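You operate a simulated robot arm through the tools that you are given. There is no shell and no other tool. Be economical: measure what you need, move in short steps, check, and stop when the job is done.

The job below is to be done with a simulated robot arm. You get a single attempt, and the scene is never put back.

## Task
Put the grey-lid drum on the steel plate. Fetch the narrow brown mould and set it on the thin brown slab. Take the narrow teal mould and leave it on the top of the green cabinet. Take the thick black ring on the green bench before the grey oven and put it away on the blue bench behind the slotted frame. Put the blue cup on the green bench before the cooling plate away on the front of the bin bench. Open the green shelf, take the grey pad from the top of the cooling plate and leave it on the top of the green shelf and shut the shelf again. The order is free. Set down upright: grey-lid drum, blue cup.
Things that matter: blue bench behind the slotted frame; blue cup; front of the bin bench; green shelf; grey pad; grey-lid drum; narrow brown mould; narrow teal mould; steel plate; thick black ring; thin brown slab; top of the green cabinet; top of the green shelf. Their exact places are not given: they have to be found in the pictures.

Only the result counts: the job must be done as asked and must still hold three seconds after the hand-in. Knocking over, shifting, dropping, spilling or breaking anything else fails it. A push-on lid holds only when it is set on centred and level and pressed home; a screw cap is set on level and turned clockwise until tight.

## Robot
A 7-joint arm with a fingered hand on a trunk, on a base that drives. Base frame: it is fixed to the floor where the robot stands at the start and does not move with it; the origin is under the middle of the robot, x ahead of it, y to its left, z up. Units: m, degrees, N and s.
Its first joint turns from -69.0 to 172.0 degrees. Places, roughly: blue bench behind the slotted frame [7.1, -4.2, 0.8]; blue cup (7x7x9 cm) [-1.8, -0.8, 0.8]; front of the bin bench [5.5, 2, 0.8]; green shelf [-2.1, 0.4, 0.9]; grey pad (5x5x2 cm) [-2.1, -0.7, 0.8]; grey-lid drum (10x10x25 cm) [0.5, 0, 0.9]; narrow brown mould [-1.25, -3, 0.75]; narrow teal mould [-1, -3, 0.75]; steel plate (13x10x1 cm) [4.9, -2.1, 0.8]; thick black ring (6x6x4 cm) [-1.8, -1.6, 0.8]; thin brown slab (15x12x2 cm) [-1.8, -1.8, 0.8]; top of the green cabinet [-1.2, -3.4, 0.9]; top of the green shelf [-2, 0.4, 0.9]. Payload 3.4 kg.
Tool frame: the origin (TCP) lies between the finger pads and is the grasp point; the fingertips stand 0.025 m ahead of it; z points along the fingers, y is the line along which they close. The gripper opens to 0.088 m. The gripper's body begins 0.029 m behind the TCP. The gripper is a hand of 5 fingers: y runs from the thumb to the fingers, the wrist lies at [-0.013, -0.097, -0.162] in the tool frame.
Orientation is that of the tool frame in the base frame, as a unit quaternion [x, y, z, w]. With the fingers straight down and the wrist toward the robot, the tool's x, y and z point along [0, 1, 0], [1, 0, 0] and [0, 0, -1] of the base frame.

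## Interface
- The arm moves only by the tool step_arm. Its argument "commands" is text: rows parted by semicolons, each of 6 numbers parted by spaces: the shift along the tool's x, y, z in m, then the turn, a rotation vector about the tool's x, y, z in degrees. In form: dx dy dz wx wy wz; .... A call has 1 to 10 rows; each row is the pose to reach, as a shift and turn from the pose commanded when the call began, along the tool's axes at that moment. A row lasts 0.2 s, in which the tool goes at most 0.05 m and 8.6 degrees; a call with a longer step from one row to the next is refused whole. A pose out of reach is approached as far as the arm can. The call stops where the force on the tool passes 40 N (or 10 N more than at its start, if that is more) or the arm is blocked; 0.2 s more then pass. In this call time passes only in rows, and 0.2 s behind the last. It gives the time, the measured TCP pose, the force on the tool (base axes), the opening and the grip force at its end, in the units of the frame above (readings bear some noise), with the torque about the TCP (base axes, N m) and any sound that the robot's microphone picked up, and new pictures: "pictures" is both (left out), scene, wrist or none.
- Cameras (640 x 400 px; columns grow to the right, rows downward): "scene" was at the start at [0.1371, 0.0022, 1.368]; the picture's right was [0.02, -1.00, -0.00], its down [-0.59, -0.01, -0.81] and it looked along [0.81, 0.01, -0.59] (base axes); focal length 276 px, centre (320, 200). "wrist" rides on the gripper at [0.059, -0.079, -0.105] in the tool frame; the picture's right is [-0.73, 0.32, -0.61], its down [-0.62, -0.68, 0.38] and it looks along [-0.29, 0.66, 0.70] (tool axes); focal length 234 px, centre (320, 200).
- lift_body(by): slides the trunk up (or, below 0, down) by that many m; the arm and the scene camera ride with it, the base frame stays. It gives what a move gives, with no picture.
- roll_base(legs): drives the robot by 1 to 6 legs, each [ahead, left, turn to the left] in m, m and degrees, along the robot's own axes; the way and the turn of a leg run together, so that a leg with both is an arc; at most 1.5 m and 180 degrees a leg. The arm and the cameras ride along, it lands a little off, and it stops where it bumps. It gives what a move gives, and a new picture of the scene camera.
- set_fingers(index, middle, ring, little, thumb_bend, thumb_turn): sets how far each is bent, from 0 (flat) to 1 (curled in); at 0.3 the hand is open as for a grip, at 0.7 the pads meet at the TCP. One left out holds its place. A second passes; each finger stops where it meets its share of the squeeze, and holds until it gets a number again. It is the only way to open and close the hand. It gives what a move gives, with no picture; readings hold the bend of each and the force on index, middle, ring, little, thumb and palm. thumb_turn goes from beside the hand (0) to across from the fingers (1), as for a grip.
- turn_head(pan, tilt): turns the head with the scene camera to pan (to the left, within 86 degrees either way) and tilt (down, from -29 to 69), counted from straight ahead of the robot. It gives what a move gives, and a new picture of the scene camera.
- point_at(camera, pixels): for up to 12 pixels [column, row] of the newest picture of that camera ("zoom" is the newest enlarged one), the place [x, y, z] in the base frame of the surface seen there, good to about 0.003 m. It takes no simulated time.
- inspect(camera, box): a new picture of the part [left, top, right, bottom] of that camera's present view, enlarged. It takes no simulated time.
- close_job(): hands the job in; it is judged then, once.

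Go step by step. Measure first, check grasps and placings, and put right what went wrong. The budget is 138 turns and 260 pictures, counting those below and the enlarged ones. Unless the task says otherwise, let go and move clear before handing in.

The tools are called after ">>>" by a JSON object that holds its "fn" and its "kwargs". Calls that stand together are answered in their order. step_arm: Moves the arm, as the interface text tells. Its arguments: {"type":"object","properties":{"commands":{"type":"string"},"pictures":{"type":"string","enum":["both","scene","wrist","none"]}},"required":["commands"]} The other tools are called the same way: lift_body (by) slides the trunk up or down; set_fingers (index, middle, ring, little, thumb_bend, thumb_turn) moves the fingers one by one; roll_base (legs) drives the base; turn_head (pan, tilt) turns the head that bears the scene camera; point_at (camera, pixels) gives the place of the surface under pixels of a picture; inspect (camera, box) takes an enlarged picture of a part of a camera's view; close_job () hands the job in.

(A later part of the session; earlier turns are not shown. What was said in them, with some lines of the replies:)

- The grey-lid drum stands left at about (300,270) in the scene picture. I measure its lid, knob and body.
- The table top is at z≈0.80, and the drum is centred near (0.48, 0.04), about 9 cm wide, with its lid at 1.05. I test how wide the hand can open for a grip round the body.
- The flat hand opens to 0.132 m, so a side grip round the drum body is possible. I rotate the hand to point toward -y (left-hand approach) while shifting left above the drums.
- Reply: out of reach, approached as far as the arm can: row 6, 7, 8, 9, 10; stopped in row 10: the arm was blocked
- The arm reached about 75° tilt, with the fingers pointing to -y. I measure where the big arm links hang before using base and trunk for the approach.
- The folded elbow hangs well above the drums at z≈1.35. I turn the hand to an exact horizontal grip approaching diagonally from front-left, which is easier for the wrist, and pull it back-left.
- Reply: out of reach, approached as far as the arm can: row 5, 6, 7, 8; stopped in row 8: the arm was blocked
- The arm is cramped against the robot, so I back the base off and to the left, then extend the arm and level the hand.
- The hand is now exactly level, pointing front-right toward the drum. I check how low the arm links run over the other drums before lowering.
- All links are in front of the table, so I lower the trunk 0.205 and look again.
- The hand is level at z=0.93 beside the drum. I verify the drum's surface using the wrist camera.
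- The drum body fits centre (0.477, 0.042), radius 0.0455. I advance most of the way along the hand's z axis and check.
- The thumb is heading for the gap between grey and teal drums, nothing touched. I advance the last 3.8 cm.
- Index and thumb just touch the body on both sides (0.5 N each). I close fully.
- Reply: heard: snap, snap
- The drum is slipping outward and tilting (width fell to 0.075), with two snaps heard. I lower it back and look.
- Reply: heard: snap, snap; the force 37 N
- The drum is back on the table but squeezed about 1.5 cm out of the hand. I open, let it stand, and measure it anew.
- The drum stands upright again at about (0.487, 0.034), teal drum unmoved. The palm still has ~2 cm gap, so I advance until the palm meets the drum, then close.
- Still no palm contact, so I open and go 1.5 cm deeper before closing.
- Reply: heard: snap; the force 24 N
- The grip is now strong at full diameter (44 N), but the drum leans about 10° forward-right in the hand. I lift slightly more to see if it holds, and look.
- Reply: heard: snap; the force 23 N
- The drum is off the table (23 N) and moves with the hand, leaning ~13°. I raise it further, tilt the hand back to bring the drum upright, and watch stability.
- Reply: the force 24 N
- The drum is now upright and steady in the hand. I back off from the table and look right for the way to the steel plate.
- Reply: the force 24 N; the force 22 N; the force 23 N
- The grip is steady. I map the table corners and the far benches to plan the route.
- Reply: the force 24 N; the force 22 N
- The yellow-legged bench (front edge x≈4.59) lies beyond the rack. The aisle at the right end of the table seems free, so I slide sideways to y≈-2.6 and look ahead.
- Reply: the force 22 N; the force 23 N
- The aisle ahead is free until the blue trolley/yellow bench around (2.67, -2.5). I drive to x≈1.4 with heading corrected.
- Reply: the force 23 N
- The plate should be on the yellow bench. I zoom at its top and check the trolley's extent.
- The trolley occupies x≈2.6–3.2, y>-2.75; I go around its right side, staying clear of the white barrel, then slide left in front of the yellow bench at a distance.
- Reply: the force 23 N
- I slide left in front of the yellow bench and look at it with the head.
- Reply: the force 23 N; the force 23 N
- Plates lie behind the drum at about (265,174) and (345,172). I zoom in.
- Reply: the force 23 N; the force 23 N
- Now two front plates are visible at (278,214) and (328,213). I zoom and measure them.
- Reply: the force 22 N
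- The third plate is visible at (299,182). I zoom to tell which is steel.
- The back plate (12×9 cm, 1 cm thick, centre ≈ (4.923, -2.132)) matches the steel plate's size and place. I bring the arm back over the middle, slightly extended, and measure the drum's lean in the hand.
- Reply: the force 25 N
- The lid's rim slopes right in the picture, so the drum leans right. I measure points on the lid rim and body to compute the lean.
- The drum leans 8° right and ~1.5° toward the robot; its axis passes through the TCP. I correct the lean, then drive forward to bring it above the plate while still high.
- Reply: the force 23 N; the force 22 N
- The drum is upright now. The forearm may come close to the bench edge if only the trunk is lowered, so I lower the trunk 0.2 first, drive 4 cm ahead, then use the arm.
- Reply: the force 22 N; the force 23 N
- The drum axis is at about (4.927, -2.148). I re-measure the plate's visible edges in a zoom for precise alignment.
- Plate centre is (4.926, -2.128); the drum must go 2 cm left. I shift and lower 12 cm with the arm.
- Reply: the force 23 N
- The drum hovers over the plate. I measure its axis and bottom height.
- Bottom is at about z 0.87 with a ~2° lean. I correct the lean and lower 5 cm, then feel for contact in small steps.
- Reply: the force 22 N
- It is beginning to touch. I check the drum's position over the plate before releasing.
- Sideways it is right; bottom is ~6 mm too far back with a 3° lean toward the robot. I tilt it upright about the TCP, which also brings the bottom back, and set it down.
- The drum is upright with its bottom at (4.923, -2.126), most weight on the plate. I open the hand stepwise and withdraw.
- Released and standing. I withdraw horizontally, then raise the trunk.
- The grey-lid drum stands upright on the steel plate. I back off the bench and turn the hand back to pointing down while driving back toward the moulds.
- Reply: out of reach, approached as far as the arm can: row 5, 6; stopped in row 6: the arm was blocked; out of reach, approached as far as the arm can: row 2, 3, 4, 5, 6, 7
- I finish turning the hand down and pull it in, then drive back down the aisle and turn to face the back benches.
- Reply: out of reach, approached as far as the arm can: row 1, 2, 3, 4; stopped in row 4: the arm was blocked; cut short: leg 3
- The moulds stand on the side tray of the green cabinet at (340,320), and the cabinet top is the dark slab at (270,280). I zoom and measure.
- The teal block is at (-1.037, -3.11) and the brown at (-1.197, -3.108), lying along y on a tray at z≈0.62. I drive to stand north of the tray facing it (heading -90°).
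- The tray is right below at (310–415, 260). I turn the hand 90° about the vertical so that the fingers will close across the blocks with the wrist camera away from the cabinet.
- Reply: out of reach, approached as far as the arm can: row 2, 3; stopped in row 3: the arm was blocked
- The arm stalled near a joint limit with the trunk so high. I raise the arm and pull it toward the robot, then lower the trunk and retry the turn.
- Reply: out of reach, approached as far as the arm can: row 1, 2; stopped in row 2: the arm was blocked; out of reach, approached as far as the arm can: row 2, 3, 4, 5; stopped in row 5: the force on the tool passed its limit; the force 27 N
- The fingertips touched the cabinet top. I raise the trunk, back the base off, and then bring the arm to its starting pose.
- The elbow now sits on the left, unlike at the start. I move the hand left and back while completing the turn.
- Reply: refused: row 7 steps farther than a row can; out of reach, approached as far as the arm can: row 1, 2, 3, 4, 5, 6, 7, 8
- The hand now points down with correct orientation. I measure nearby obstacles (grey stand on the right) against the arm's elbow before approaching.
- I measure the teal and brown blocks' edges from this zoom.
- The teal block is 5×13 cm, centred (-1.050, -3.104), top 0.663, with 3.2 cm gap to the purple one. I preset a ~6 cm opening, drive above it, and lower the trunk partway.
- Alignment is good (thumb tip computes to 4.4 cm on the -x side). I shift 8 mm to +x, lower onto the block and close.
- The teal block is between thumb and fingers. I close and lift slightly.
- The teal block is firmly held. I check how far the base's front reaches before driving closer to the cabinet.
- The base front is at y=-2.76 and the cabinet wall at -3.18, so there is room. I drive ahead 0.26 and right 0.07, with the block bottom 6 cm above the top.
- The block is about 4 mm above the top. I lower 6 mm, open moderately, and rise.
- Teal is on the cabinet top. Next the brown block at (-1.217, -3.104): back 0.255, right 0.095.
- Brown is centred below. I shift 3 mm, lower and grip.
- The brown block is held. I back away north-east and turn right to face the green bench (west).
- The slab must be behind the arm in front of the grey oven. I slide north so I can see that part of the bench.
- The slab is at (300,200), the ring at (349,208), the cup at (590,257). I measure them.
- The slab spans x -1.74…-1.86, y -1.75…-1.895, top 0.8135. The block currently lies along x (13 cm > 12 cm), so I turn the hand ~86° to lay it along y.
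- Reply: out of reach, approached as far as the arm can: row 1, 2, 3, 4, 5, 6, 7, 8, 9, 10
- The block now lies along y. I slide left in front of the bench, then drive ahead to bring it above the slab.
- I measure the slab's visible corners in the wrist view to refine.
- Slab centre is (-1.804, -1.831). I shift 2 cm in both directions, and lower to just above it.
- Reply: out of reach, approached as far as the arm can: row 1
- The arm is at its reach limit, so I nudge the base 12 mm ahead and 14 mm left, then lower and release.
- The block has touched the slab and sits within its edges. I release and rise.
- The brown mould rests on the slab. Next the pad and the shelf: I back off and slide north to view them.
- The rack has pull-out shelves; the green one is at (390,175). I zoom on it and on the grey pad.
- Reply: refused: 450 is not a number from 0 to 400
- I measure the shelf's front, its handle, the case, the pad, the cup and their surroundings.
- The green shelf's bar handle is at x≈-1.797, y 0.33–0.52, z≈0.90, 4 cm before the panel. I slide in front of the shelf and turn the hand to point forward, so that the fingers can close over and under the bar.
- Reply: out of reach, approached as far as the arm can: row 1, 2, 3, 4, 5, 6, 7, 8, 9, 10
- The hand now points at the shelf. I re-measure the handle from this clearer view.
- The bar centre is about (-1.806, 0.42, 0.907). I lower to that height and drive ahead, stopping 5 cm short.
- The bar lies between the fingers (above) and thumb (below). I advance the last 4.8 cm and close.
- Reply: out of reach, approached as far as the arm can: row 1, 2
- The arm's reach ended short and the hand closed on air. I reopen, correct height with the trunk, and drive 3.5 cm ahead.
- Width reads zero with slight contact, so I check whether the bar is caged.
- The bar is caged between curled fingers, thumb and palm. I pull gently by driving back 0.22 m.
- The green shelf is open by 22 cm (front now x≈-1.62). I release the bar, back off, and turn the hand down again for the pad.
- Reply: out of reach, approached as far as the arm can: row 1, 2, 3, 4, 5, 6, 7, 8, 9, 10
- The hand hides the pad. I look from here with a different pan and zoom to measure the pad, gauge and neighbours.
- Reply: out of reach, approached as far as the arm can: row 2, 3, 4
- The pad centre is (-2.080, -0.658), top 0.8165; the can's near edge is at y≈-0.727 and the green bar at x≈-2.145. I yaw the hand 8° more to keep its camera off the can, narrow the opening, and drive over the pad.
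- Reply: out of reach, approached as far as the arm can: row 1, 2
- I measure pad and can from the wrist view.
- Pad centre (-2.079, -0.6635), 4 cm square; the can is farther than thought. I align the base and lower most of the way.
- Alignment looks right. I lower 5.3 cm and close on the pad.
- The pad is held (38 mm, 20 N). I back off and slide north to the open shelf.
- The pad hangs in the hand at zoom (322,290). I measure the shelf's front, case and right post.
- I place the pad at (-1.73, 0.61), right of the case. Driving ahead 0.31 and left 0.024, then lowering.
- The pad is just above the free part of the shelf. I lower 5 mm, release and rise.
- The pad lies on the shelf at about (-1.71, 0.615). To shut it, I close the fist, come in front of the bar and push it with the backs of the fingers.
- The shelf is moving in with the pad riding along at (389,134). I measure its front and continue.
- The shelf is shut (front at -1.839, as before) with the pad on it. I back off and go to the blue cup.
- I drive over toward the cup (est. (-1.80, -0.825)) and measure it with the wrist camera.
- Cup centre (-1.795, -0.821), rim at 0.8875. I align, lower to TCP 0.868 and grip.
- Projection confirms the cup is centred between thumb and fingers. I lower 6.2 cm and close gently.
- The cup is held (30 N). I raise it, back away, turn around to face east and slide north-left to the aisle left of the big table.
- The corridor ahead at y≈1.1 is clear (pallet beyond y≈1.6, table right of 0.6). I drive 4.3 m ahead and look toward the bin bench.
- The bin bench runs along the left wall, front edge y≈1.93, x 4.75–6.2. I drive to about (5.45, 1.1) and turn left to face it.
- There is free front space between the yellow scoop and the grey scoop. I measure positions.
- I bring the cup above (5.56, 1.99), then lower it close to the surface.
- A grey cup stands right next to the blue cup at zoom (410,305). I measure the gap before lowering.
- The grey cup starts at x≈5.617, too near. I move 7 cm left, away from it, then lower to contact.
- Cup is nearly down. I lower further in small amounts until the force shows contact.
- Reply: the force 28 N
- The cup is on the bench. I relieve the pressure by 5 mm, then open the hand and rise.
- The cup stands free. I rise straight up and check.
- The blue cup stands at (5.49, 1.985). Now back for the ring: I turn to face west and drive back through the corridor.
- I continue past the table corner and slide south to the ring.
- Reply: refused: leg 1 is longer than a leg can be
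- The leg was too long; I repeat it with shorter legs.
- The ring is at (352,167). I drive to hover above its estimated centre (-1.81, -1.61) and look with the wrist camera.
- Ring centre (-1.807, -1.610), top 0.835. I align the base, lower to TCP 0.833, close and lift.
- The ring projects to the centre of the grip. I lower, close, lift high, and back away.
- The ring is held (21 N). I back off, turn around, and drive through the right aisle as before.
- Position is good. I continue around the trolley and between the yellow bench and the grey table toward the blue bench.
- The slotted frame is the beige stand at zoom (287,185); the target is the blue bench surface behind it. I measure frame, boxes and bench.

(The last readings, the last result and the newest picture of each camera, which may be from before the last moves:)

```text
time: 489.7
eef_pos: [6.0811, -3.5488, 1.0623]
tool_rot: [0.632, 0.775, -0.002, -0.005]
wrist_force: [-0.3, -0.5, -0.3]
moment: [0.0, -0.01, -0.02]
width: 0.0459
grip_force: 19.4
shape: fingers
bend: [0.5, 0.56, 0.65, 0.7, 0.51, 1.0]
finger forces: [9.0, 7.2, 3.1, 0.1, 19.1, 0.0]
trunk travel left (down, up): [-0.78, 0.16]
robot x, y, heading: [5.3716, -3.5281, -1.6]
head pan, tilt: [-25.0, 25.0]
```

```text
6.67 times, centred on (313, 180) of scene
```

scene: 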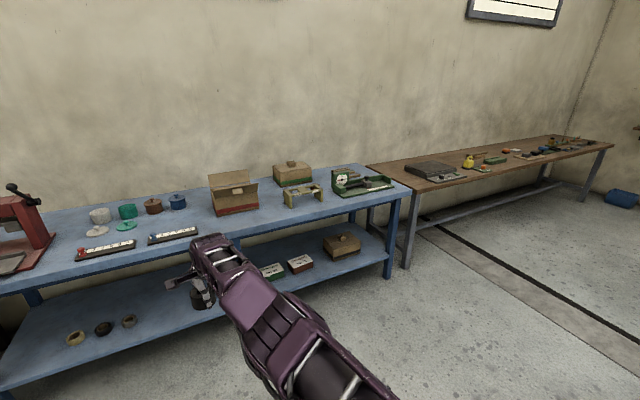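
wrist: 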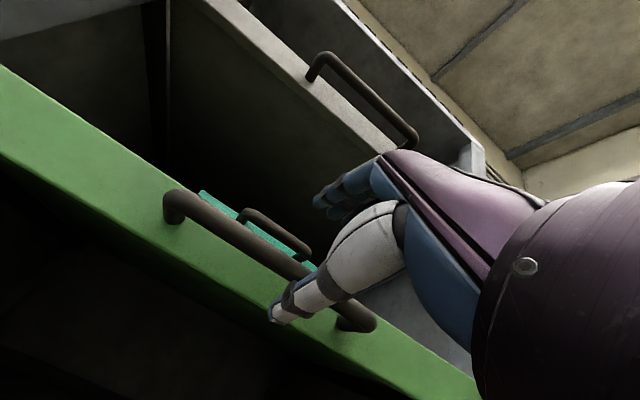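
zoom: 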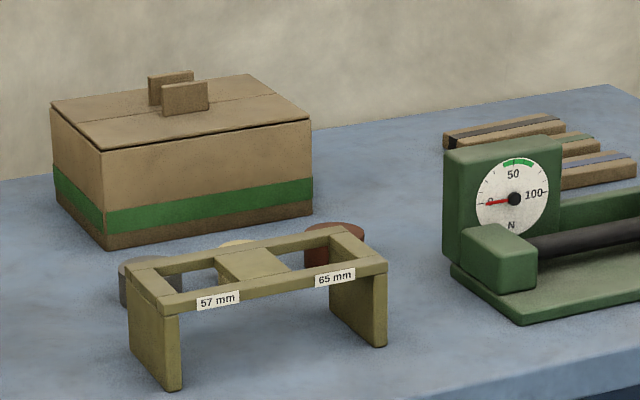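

Three other rings stand behind the frame, so I need a view from above to find a free spot. I move in front of it, raise the trunk and look down.

>>> {"fn": "roll_base", "kwargs": {"legs": [[0.53, 0, 1.6], [0, -0.68, 0]]}}

>>> {"fn": "lift_body", "kwargs": {"by": 0.14}}

>>> {"fn": "step_arm", "kwargs": {"commands": "-0.04 0 0 0 0 0; -0.08 0 0 0 0 0; -0.11 0 0 0 0 0", "pictures": "none"}}

>>> {"fn": "turn_head", "kwargs": {"pan": 0, "tilt": 35}}

>>> {"fn": "inspect", "kwargs": {"camera": "scene", "box": [220, 60, 380, 160]}}

```text
time: 496.1
eef_pos: [6.6062, -4.2295, 1.0625]
tool_rot: [0.62, 0.785, -0.002, -0.003]
wrist_force: [0.3, -0.6, -1.4]
moment: [0.01, 0.01, 0.01]
width: 0.0457
grip_force: 19.6
shape: fingers
bend: [0.5, 0.56, 0.65, 0.7, 0.51, 1.0]
finger forces: [9.0, 7.1, 3.1, 0.0, 19.0, 0.0]
trunk travel left (down, up): [-0.78, 0.16]
robot x, y, heading: [5.8892, -4.2303, 0.4]
head pan, tilt: [-25.0, 25.0]
```

scene: 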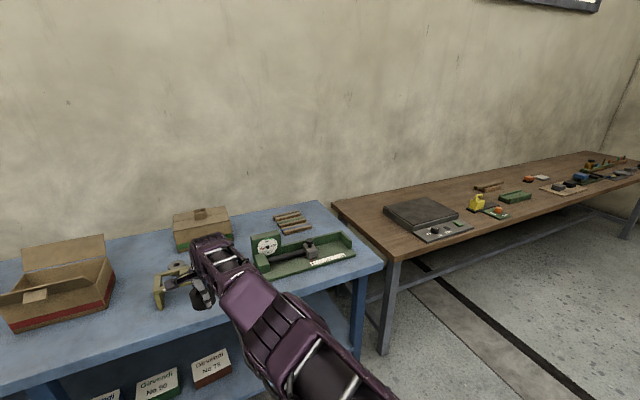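

```text
time: 497.8
eef_pos: [6.6055, -4.2297, 1.203]
tool_rot: [0.62, 0.784, -0.002, -0.004]
wrist_force: [1.1, 0.4, -1.4]
moment: [-0.01, 0.02, 0.0]
width: 0.0462
grip_force: 19.4
shape: fingers
bend: [0.5, 0.56, 0.65, 0.7, 0.51, 1.0]
finger forces: [9.0, 7.2, 3.0, 0.0, 19.2, 0.1]
trunk travel left (down, up): [-0.92, 0.02]
robot x, y, heading: [5.8938, -4.2317, -0.0]
head pan, tilt: [-25.0, 25.0]
```

```text
time: 498.6
eef_pos: [6.6185, -4.3286, 1.1936]
tool_rot: [0.619, 0.785, -0.004, -0.005]
wrist_force: [0.0, -0.6, -0.2]
moment: [0.0, 0.02, 0.02]
width: 0.046
grip_force: 18.5
shape: fingers
bend: [0.5, 0.56, 0.65, 0.7, 0.51, 1.0]
finger forces: [9.0, 7.2, 3.1, 0.1, 19.1, 0.0]
out of reach, approached as far as the arm can: row 2, 3
trunk travel left (down, up): [-0.92, 0.02]
robot x, y, heading: [5.8921, -4.233, -0.1]
head pan, tilt: [-25.0, 25.0]
```

```text
time: 499.5
eef_pos: [6.6181, -4.3282, 1.1954]
tool_rot: [0.621, 0.784, -0.003, -0.005]
wrist_force: [-0.3, -0.1, -1.6]
moment: [0.01, 0.02, 0.03]
width: 0.0459
grip_force: 19.3
shape: fingers
bend: [0.5, 0.56, 0.65, 0.7, 0.51, 1.0]
finger forces: [8.9, 7.2, 3.1, 0.0, 19.0, 0.0]
trunk travel left (down, up): [-0.92, 0.02]
robot x, y, heading: [5.893, -4.2324, 0.1]
head pan, tilt: [0.0, 35.0]
```

scene: 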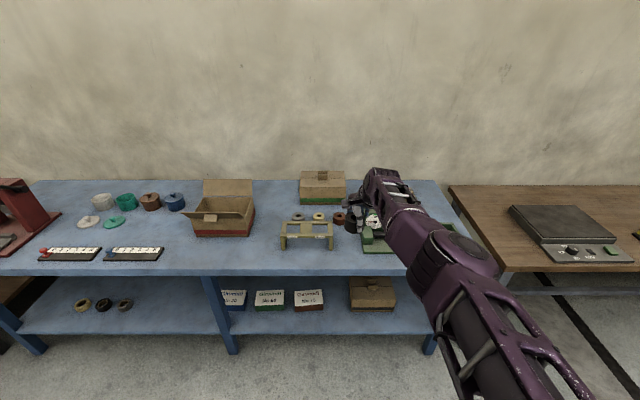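

```text
4.00 times, centred on (300, 110) of scene
```

zoom: 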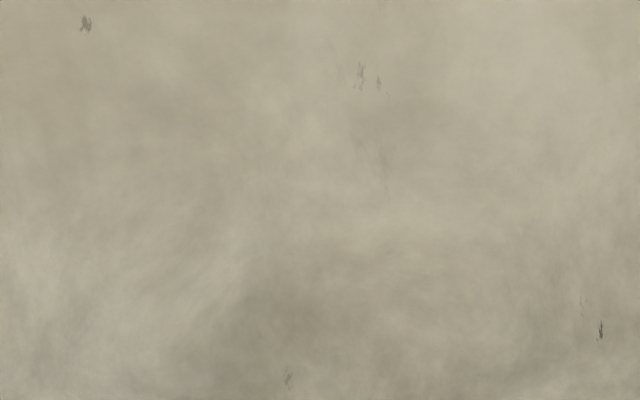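

Rings behind the frame appear at (298,217), (319,217) and (338,218). I zoom there and measure.

>>> {"fn": "inspect", "kwargs": {"camera": "scene", "box": [256, 180, 368, 250]}}

>>> {"fn": "point_at", "kwargs": {"camera": "scene", "pixels": [[298, 217], [319, 216], [338, 217], [284, 245], [332, 245], [290, 224], [328, 224], [303, 200], [343, 200], [308, 210], [328, 210], [285, 212]]}}

```text
5.71 times, centred on (312, 215) of scene
```

zoom: 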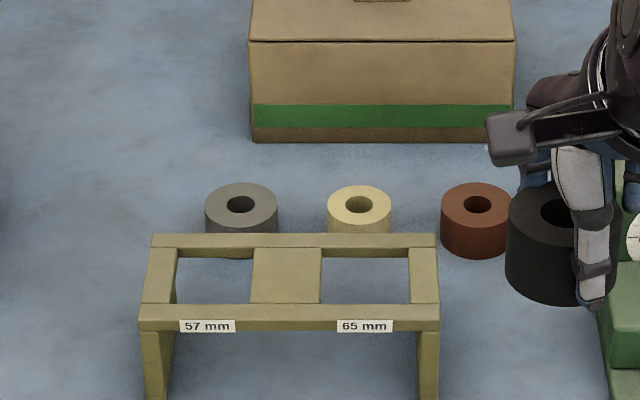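

```text
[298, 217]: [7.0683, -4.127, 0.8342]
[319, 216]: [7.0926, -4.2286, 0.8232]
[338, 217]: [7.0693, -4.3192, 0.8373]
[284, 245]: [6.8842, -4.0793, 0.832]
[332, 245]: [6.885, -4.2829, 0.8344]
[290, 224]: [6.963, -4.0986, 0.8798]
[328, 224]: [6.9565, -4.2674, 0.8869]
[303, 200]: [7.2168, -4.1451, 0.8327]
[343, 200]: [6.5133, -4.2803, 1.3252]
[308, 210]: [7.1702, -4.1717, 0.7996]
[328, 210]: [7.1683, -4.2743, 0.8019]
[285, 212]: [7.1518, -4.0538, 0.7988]
```

Rings are at (7.08, -4.12), (7.08, -4.23), (7.08, -4.325), and the box front at x=7.217. A free spot behind the frame is (7.14, -4.169), with the thumb fitting between the grey and yellow rings. I drive over it while high, then lower partway.

>>> {"fn": "roll_base", "kwargs": {"legs": [[0.3, 0.159, 0], [0.222, 0, 0]]}}

>>> {"fn": "lift_body", "kwargs": {"by": -0.2}}

>>> {"fn": "inspect", "kwargs": {"camera": "wrist", "box": [0, 0, 640, 400]}}

```text
time: 503.0
eef_pos: [7.1411, -4.1678, 1.1958]
tool_rot: [0.621, 0.784, -0.003, -0.004]
wrist_force: [0.7, 0.2, -2.0]
moment: [0.04, 0.03, 0.01]
width: 0.0458
grip_force: 19.0
shape: fingers
bend: [0.5, 0.56, 0.65, 0.7, 0.51, 1.0]
finger forces: [9.0, 7.0, 3.1, 0.1, 19.0, 0.0]
trunk travel left (down, up): [-0.92, 0.02]
robot x, y, heading: [6.4155, -4.0725, -0.0]
head pan, tilt: [0.0, 35.0]
```

scene: 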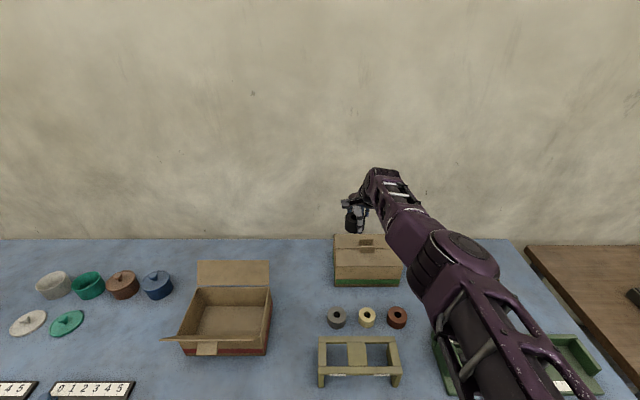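

```text
time: 505.2
eef_pos: [7.1413, -4.1677, 0.9939]
tool_rot: [0.621, 0.784, -0.003, -0.005]
wrist_force: [-0.1, -0.2, -0.5]
moment: [0.02, -0.01, 0.03]
width: 0.0459
grip_force: 19.2
shape: fingers
bend: [0.5, 0.56, 0.65, 0.7, 0.51, 1.0]
finger forces: [9.0, 7.1, 3.1, 0.0, 18.9, 0.1]
trunk travel left (down, up): [-0.72, 0.22]
robot x, y, heading: [6.4163, -4.0689, 0.1]
head pan, tilt: [0.0, 35.0]
```

```text
1.00 times, centred on (320, 200) of wrist
```

zoom: 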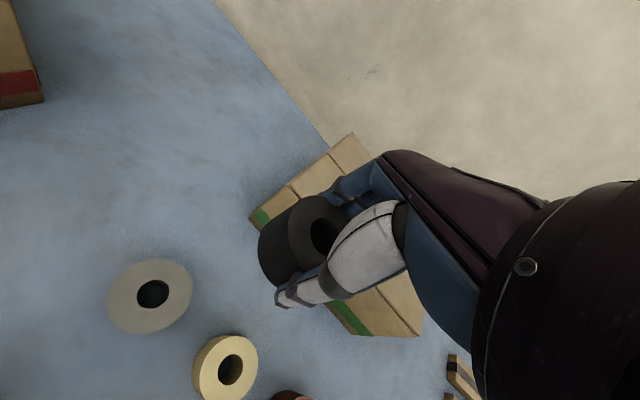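

I re-measure the grey and yellow rings and the box front from this close view.

>>> {"fn": "point_at", "kwargs": {"camera": "zoom", "pixels": [[152, 265], [187, 290], [150, 328], [115, 305], [225, 340], [254, 355], [222, 397], [198, 375], [255, 215], [340, 315], [345, 325], [250, 222]]}}

```text
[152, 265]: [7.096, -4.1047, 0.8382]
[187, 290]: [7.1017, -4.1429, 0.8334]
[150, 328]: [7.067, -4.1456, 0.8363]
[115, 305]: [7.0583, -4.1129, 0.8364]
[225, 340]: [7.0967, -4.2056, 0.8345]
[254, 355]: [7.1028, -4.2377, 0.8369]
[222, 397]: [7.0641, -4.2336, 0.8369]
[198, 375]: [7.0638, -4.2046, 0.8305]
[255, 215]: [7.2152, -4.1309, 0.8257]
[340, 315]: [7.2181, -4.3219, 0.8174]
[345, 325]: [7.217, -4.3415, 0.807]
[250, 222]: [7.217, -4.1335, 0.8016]
```

Clearances are fine: thumb falls in the middle of the gap, 1.3 cm to the grey ring, 3 cm to the box. I lower nearly to the surface and check.

>>> {"fn": "lift_body", "kwargs": {"by": -0.15}}

>>> {"fn": "inspect", "kwargs": {"camera": "wrist", "box": [0, 0, 640, 400]}}

>>> {"fn": "lift_body", "kwargs": {"by": -0.009}}

```text
time: 506.9
eef_pos: [7.1417, -4.1666, 0.8444]
tool_rot: [0.621, 0.784, -0.004, -0.004]
wrist_force: [0.2, 0.4, -0.2]
moment: [0.03, -0.01, -0.01]
width: 0.0459
grip_force: 19.6
shape: fingers
bend: [0.5, 0.56, 0.65, 0.7, 0.51, 1.0]
finger forces: [8.9, 7.1, 3.1, 0.0, 18.9, 0.1]
trunk travel left (down, up): [-0.57, 0.37]
robot x, y, heading: [6.4165, -4.0707, 0.1]
head pan, tilt: [0.0, 35.0]
```

```text
1.00 times, centred on (320, 200) of wrist
```

zoom: 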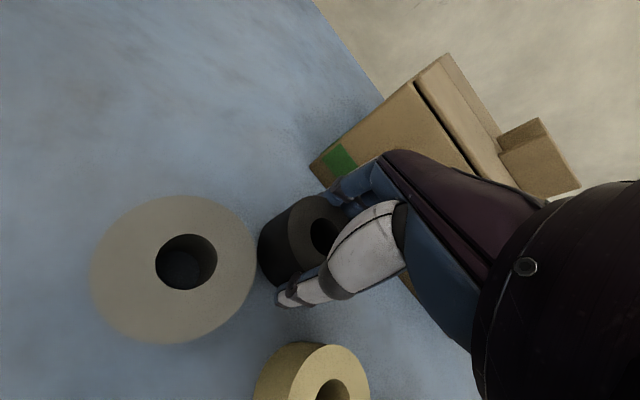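

```text
time: 507.5
eef_pos: [7.1419, -4.1674, 0.8355]
tool_rot: [0.62, 0.784, -0.004, -0.004]
wrist_force: [-0.5, 0.4, -0.9]
moment: [0.02, -0.04, -0.02]
width: 0.0459
grip_force: 19.4
shape: fingers
bend: [0.5, 0.56, 0.65, 0.7, 0.51, 1.0]
finger forces: [9.1, 7.1, 3.1, 0.0, 18.9, 0.0]
trunk travel left (down, up): [-0.561, 0.379]
robot x, y, heading: [6.4169, -4.0702, -0.1]
head pan, tilt: [0.0, 35.0]
```

The ring is within a few mm of the bench and clear of its neighbours. I lower 5 mm, open slightly, rise and check.

>>> {"fn": "lift_body", "kwargs": {"by": -0.004}}

>>> {"fn": "set_fingers", "kwargs": {"index": 0.43, "middle": 0.48, "ring": 0.5, "little": 0.5, "thumb_bend": 0.45}}

>>> {"fn": "lift_body", "kwargs": {"by": 0.06}}

>>> {"fn": "inspect", "kwargs": {"camera": "wrist", "box": [0, 0, 640, 400]}}

```text
time: 508.1
eef_pos: [7.1415, -4.1675, 0.8328]
tool_rot: [0.621, 0.784, -0.001, -0.004]
wrist_force: [0.4, 0.2, 4.2]
moment: [-0.03, -0.19, -0.01]
width: 0.0457
grip_force: 20.2
shape: fingers
bend: [0.49, 0.56, 0.65, 0.7, 0.51, 1.0]
finger forces: [9.3, 7.8, 3.6, 0.0, 19.9, 0.1]
trunk travel left (down, up): [-0.557, 0.383]
robot x, y, heading: [6.4153, -4.0683, 0.1]
head pan, tilt: [0.0, 35.0]
```

```text
time: 509.1
eef_pos: [7.141, -4.1668, 0.8315]
tool_rot: [0.622, 0.783, -0.004, -0.005]
wrist_force: [-0.7, -0.6, 0.2]
moment: [-0.01, 0.01, 0.01]
width: 0.056
grip_force: 0.8
shape: fingers
bend: [0.43, 0.48, 0.5, 0.5, 0.44, 0.99]
finger forces: [0.1, 0.2, 0.1, 0.0, 1.1, 0.0]
trunk travel left (down, up): [-0.557, 0.383]
robot x, y, heading: [6.4145, -4.0687, 0.2]
head pan, tilt: [0.0, 35.0]
```

```text
time: 510.1
eef_pos: [7.1414, -4.1679, 0.8905]
tool_rot: [0.621, 0.784, -0.003, -0.005]
wrist_force: [-0.5, 0.6, -1.1]
moment: [-0.01, 0.01, -0.01]
width: 0.0559
grip_force: 1.0
shape: fingers
bend: [0.43, 0.48, 0.5, 0.5, 0.44, 0.99]
finger forces: [0.4, 0.4, 0.0, 0.0, 0.7, 0.0]
trunk travel left (down, up): [-0.617, 0.323]
robot x, y, heading: [6.4179, -4.0691, -0.1]
head pan, tilt: [0.0, 35.0]
```

```text
1.00 times, centred on (320, 200) of wrist
```

zoom: 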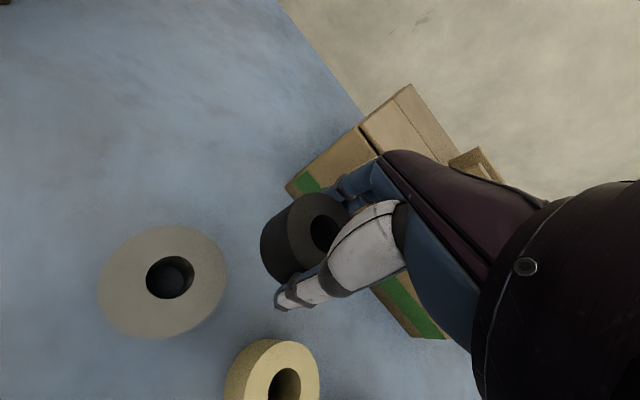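

The ring came up with the hand (still lightly pinched). I lower it back, open wider, and rise.

>>> {"fn": "lift_body", "kwargs": {"by": -0.059}}

>>> {"fn": "set_fingers", "kwargs": {"index": 0.38, "middle": 0.39, "ring": 0.4, "little": 0.4, "thumb_bend": 0.38}}

>>> {"fn": "lift_body", "kwargs": {"by": 0.06}}

>>> {"fn": "inspect", "kwargs": {"camera": "wrist", "box": [0, 0, 640, 400]}}

```text
time: 511.0
eef_pos: [7.1416, -4.1664, 0.8326]
tool_rot: [0.621, 0.784, -0.003, -0.004]
wrist_force: [-0.5, 0.3, -0.3]
moment: [0.0, -0.01, -0.03]
width: 0.0562
grip_force: 0.7
shape: fingers
bend: [0.43, 0.48, 0.5, 0.5, 0.44, 0.99]
finger forces: [0.4, 0.3, 0.0, 0.1, 0.7, 0.0]
trunk travel left (down, up): [-0.558, 0.382]
robot x, y, heading: [6.4147, -4.0663, -0.1]
head pan, tilt: [0.0, 35.0]
```

```text
time: 512.0
eef_pos: [7.141, -4.1681, 0.8315]
tool_rot: [0.621, 0.784, -0.003, -0.005]
wrist_force: [0.4, -0.5, -0.9]
moment: [0.0, -0.01, 0.02]
width: 0.0673
grip_force: 0.0
shape: fingers
bend: [0.38, 0.39, 0.4, 0.4, 0.38, 0.99]
finger forces: [0.0, 0.0, 0.0, 0.1, 0.1, 0.0]
trunk travel left (down, up): [-0.558, 0.382]
robot x, y, heading: [6.4143, -4.0705, -0.1]
head pan, tilt: [0.0, 35.0]
```

```text
time: 513.0
eef_pos: [7.1411, -4.1669, 0.893]
tool_rot: [0.622, 0.783, -0.003, -0.004]
wrist_force: [0.1, -0.3, -0.7]
moment: [0.0, 0.01, -0.01]
width: 0.0672
grip_force: 0.1
shape: fingers
bend: [0.38, 0.39, 0.4, 0.4, 0.38, 0.99]
finger forces: [0.0, 0.0, 0.0, 0.0, 0.1, 0.0]
trunk travel left (down, up): [-0.618, 0.322]
robot x, y, heading: [6.4171, -4.0703, 0.2]
head pan, tilt: [0.0, 35.0]
```

```text
1.00 times, centred on (320, 200) of wrist
```

zoom: 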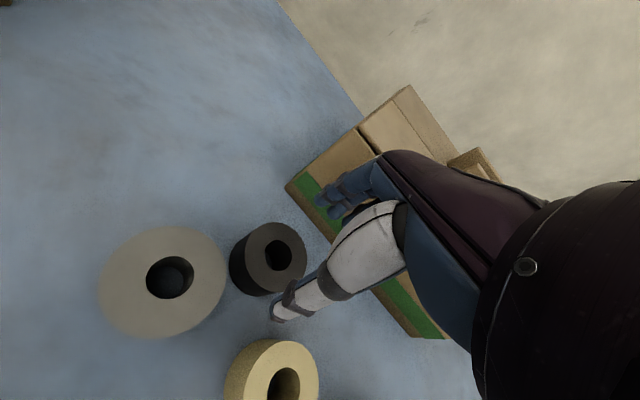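

The black ring now rests on the blue bench behind the frame, and neighbours are undisturbed. I rise clear and back away.

>>> {"fn": "lift_body", "kwargs": {"by": 0.25}}

>>> {"fn": "roll_base", "kwargs": {"legs": [[-0.5, 0, 0]]}}

>>> {"fn": "inspect", "kwargs": {"camera": "scene", "box": [200, 140, 424, 280]}}

```text
time: 515.6
eef_pos: [7.1416, -4.1662, 1.1437]
tool_rot: [0.621, 0.784, -0.002, -0.004]
wrist_force: [-0.2, -0.8, -0.7]
moment: [0.01, -0.02, 0.04]
width: 0.0673
grip_force: 0.1
shape: fingers
bend: [0.38, 0.39, 0.4, 0.4, 0.38, 0.99]
finger forces: [0.1, 0.1, 0.0, 0.1, 0.0, 0.0]
trunk travel left (down, up): [-0.868, 0.072]
robot x, y, heading: [6.4153, -4.0703, 0.0]
head pan, tilt: [0.0, 35.0]
```

```text
time: 518.6
eef_pos: [6.624, -4.1612, 1.1426]
tool_rot: [0.615, 0.788, -0.003, -0.004]
wrist_force: [0.9, -0.7, -0.4]
moment: [-0.03, 0.02, -0.03]
width: 0.0673
grip_force: 0.0
shape: fingers
bend: [0.38, 0.39, 0.4, 0.4, 0.38, 0.99]
finger forces: [0.1, 0.1, 0.0, 0.0, 0.1, 0.1]
trunk travel left (down, up): [-0.868, 0.072]
robot x, y, heading: [5.9024, -4.0717, 0.8]
head pan, tilt: [0.0, 35.0]
```

scene: 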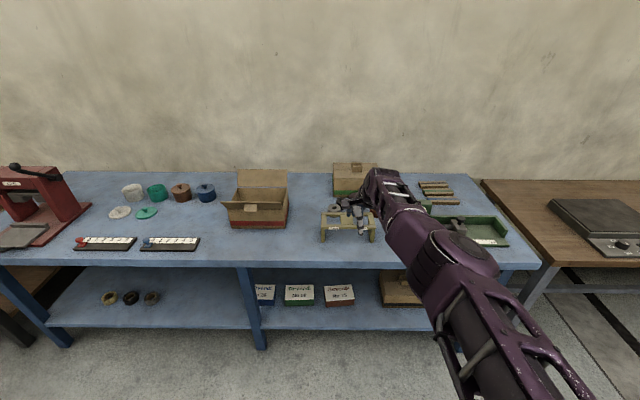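

```text
2.86 times, centred on (312, 210) of scene
```

zoom: 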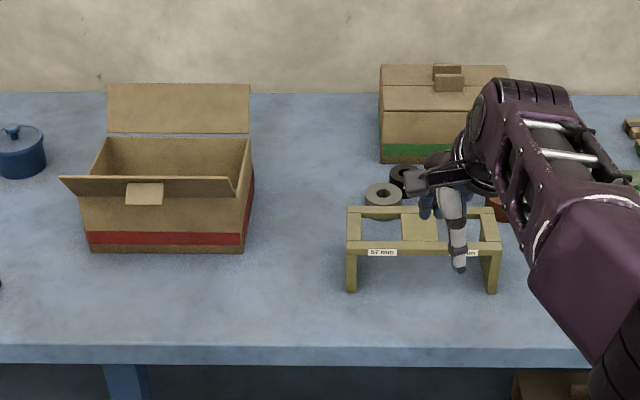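

The black ring stands behind the frame beside the grey ring, the hand is clear, and all six parts of the job are done, so I hand in.

>>> {"fn": "close_job", "kwargs": {}}

```text
The job is handed in.
```

I handed the job in with all six parts done. Each placing was checked by camera or measurement as it was made; the result of the judging has not come back.

- **Grey-lid drum:** upright on the steel plate. On the first tries it slipped in the hand and leaned, so I set it back down and re-gripped it before carrying it. I heard snaps during those lifts whose cause I did not find.
- **Narrow brown mould:** on the thin brown slab, within its edges.
- **Narrow teal mould:** on the top of the green cabinet.
- **Thick black ring:** on the blue bench behind the slotted frame. It stands between the three rings already there and the box.
- **Blue cup:** upright on the front of the bin bench, clear of the grey cup beside it.
- **Grey pad:** on the green shelf, to the right of the teal case. The shelf is pushed shut to its closed position.

One drive leg stopped short near the pallet on the way back from the drum, possibly on a bump; I saw nothing moved. The fingertips also touched the empty cabinet top once before I backed off.
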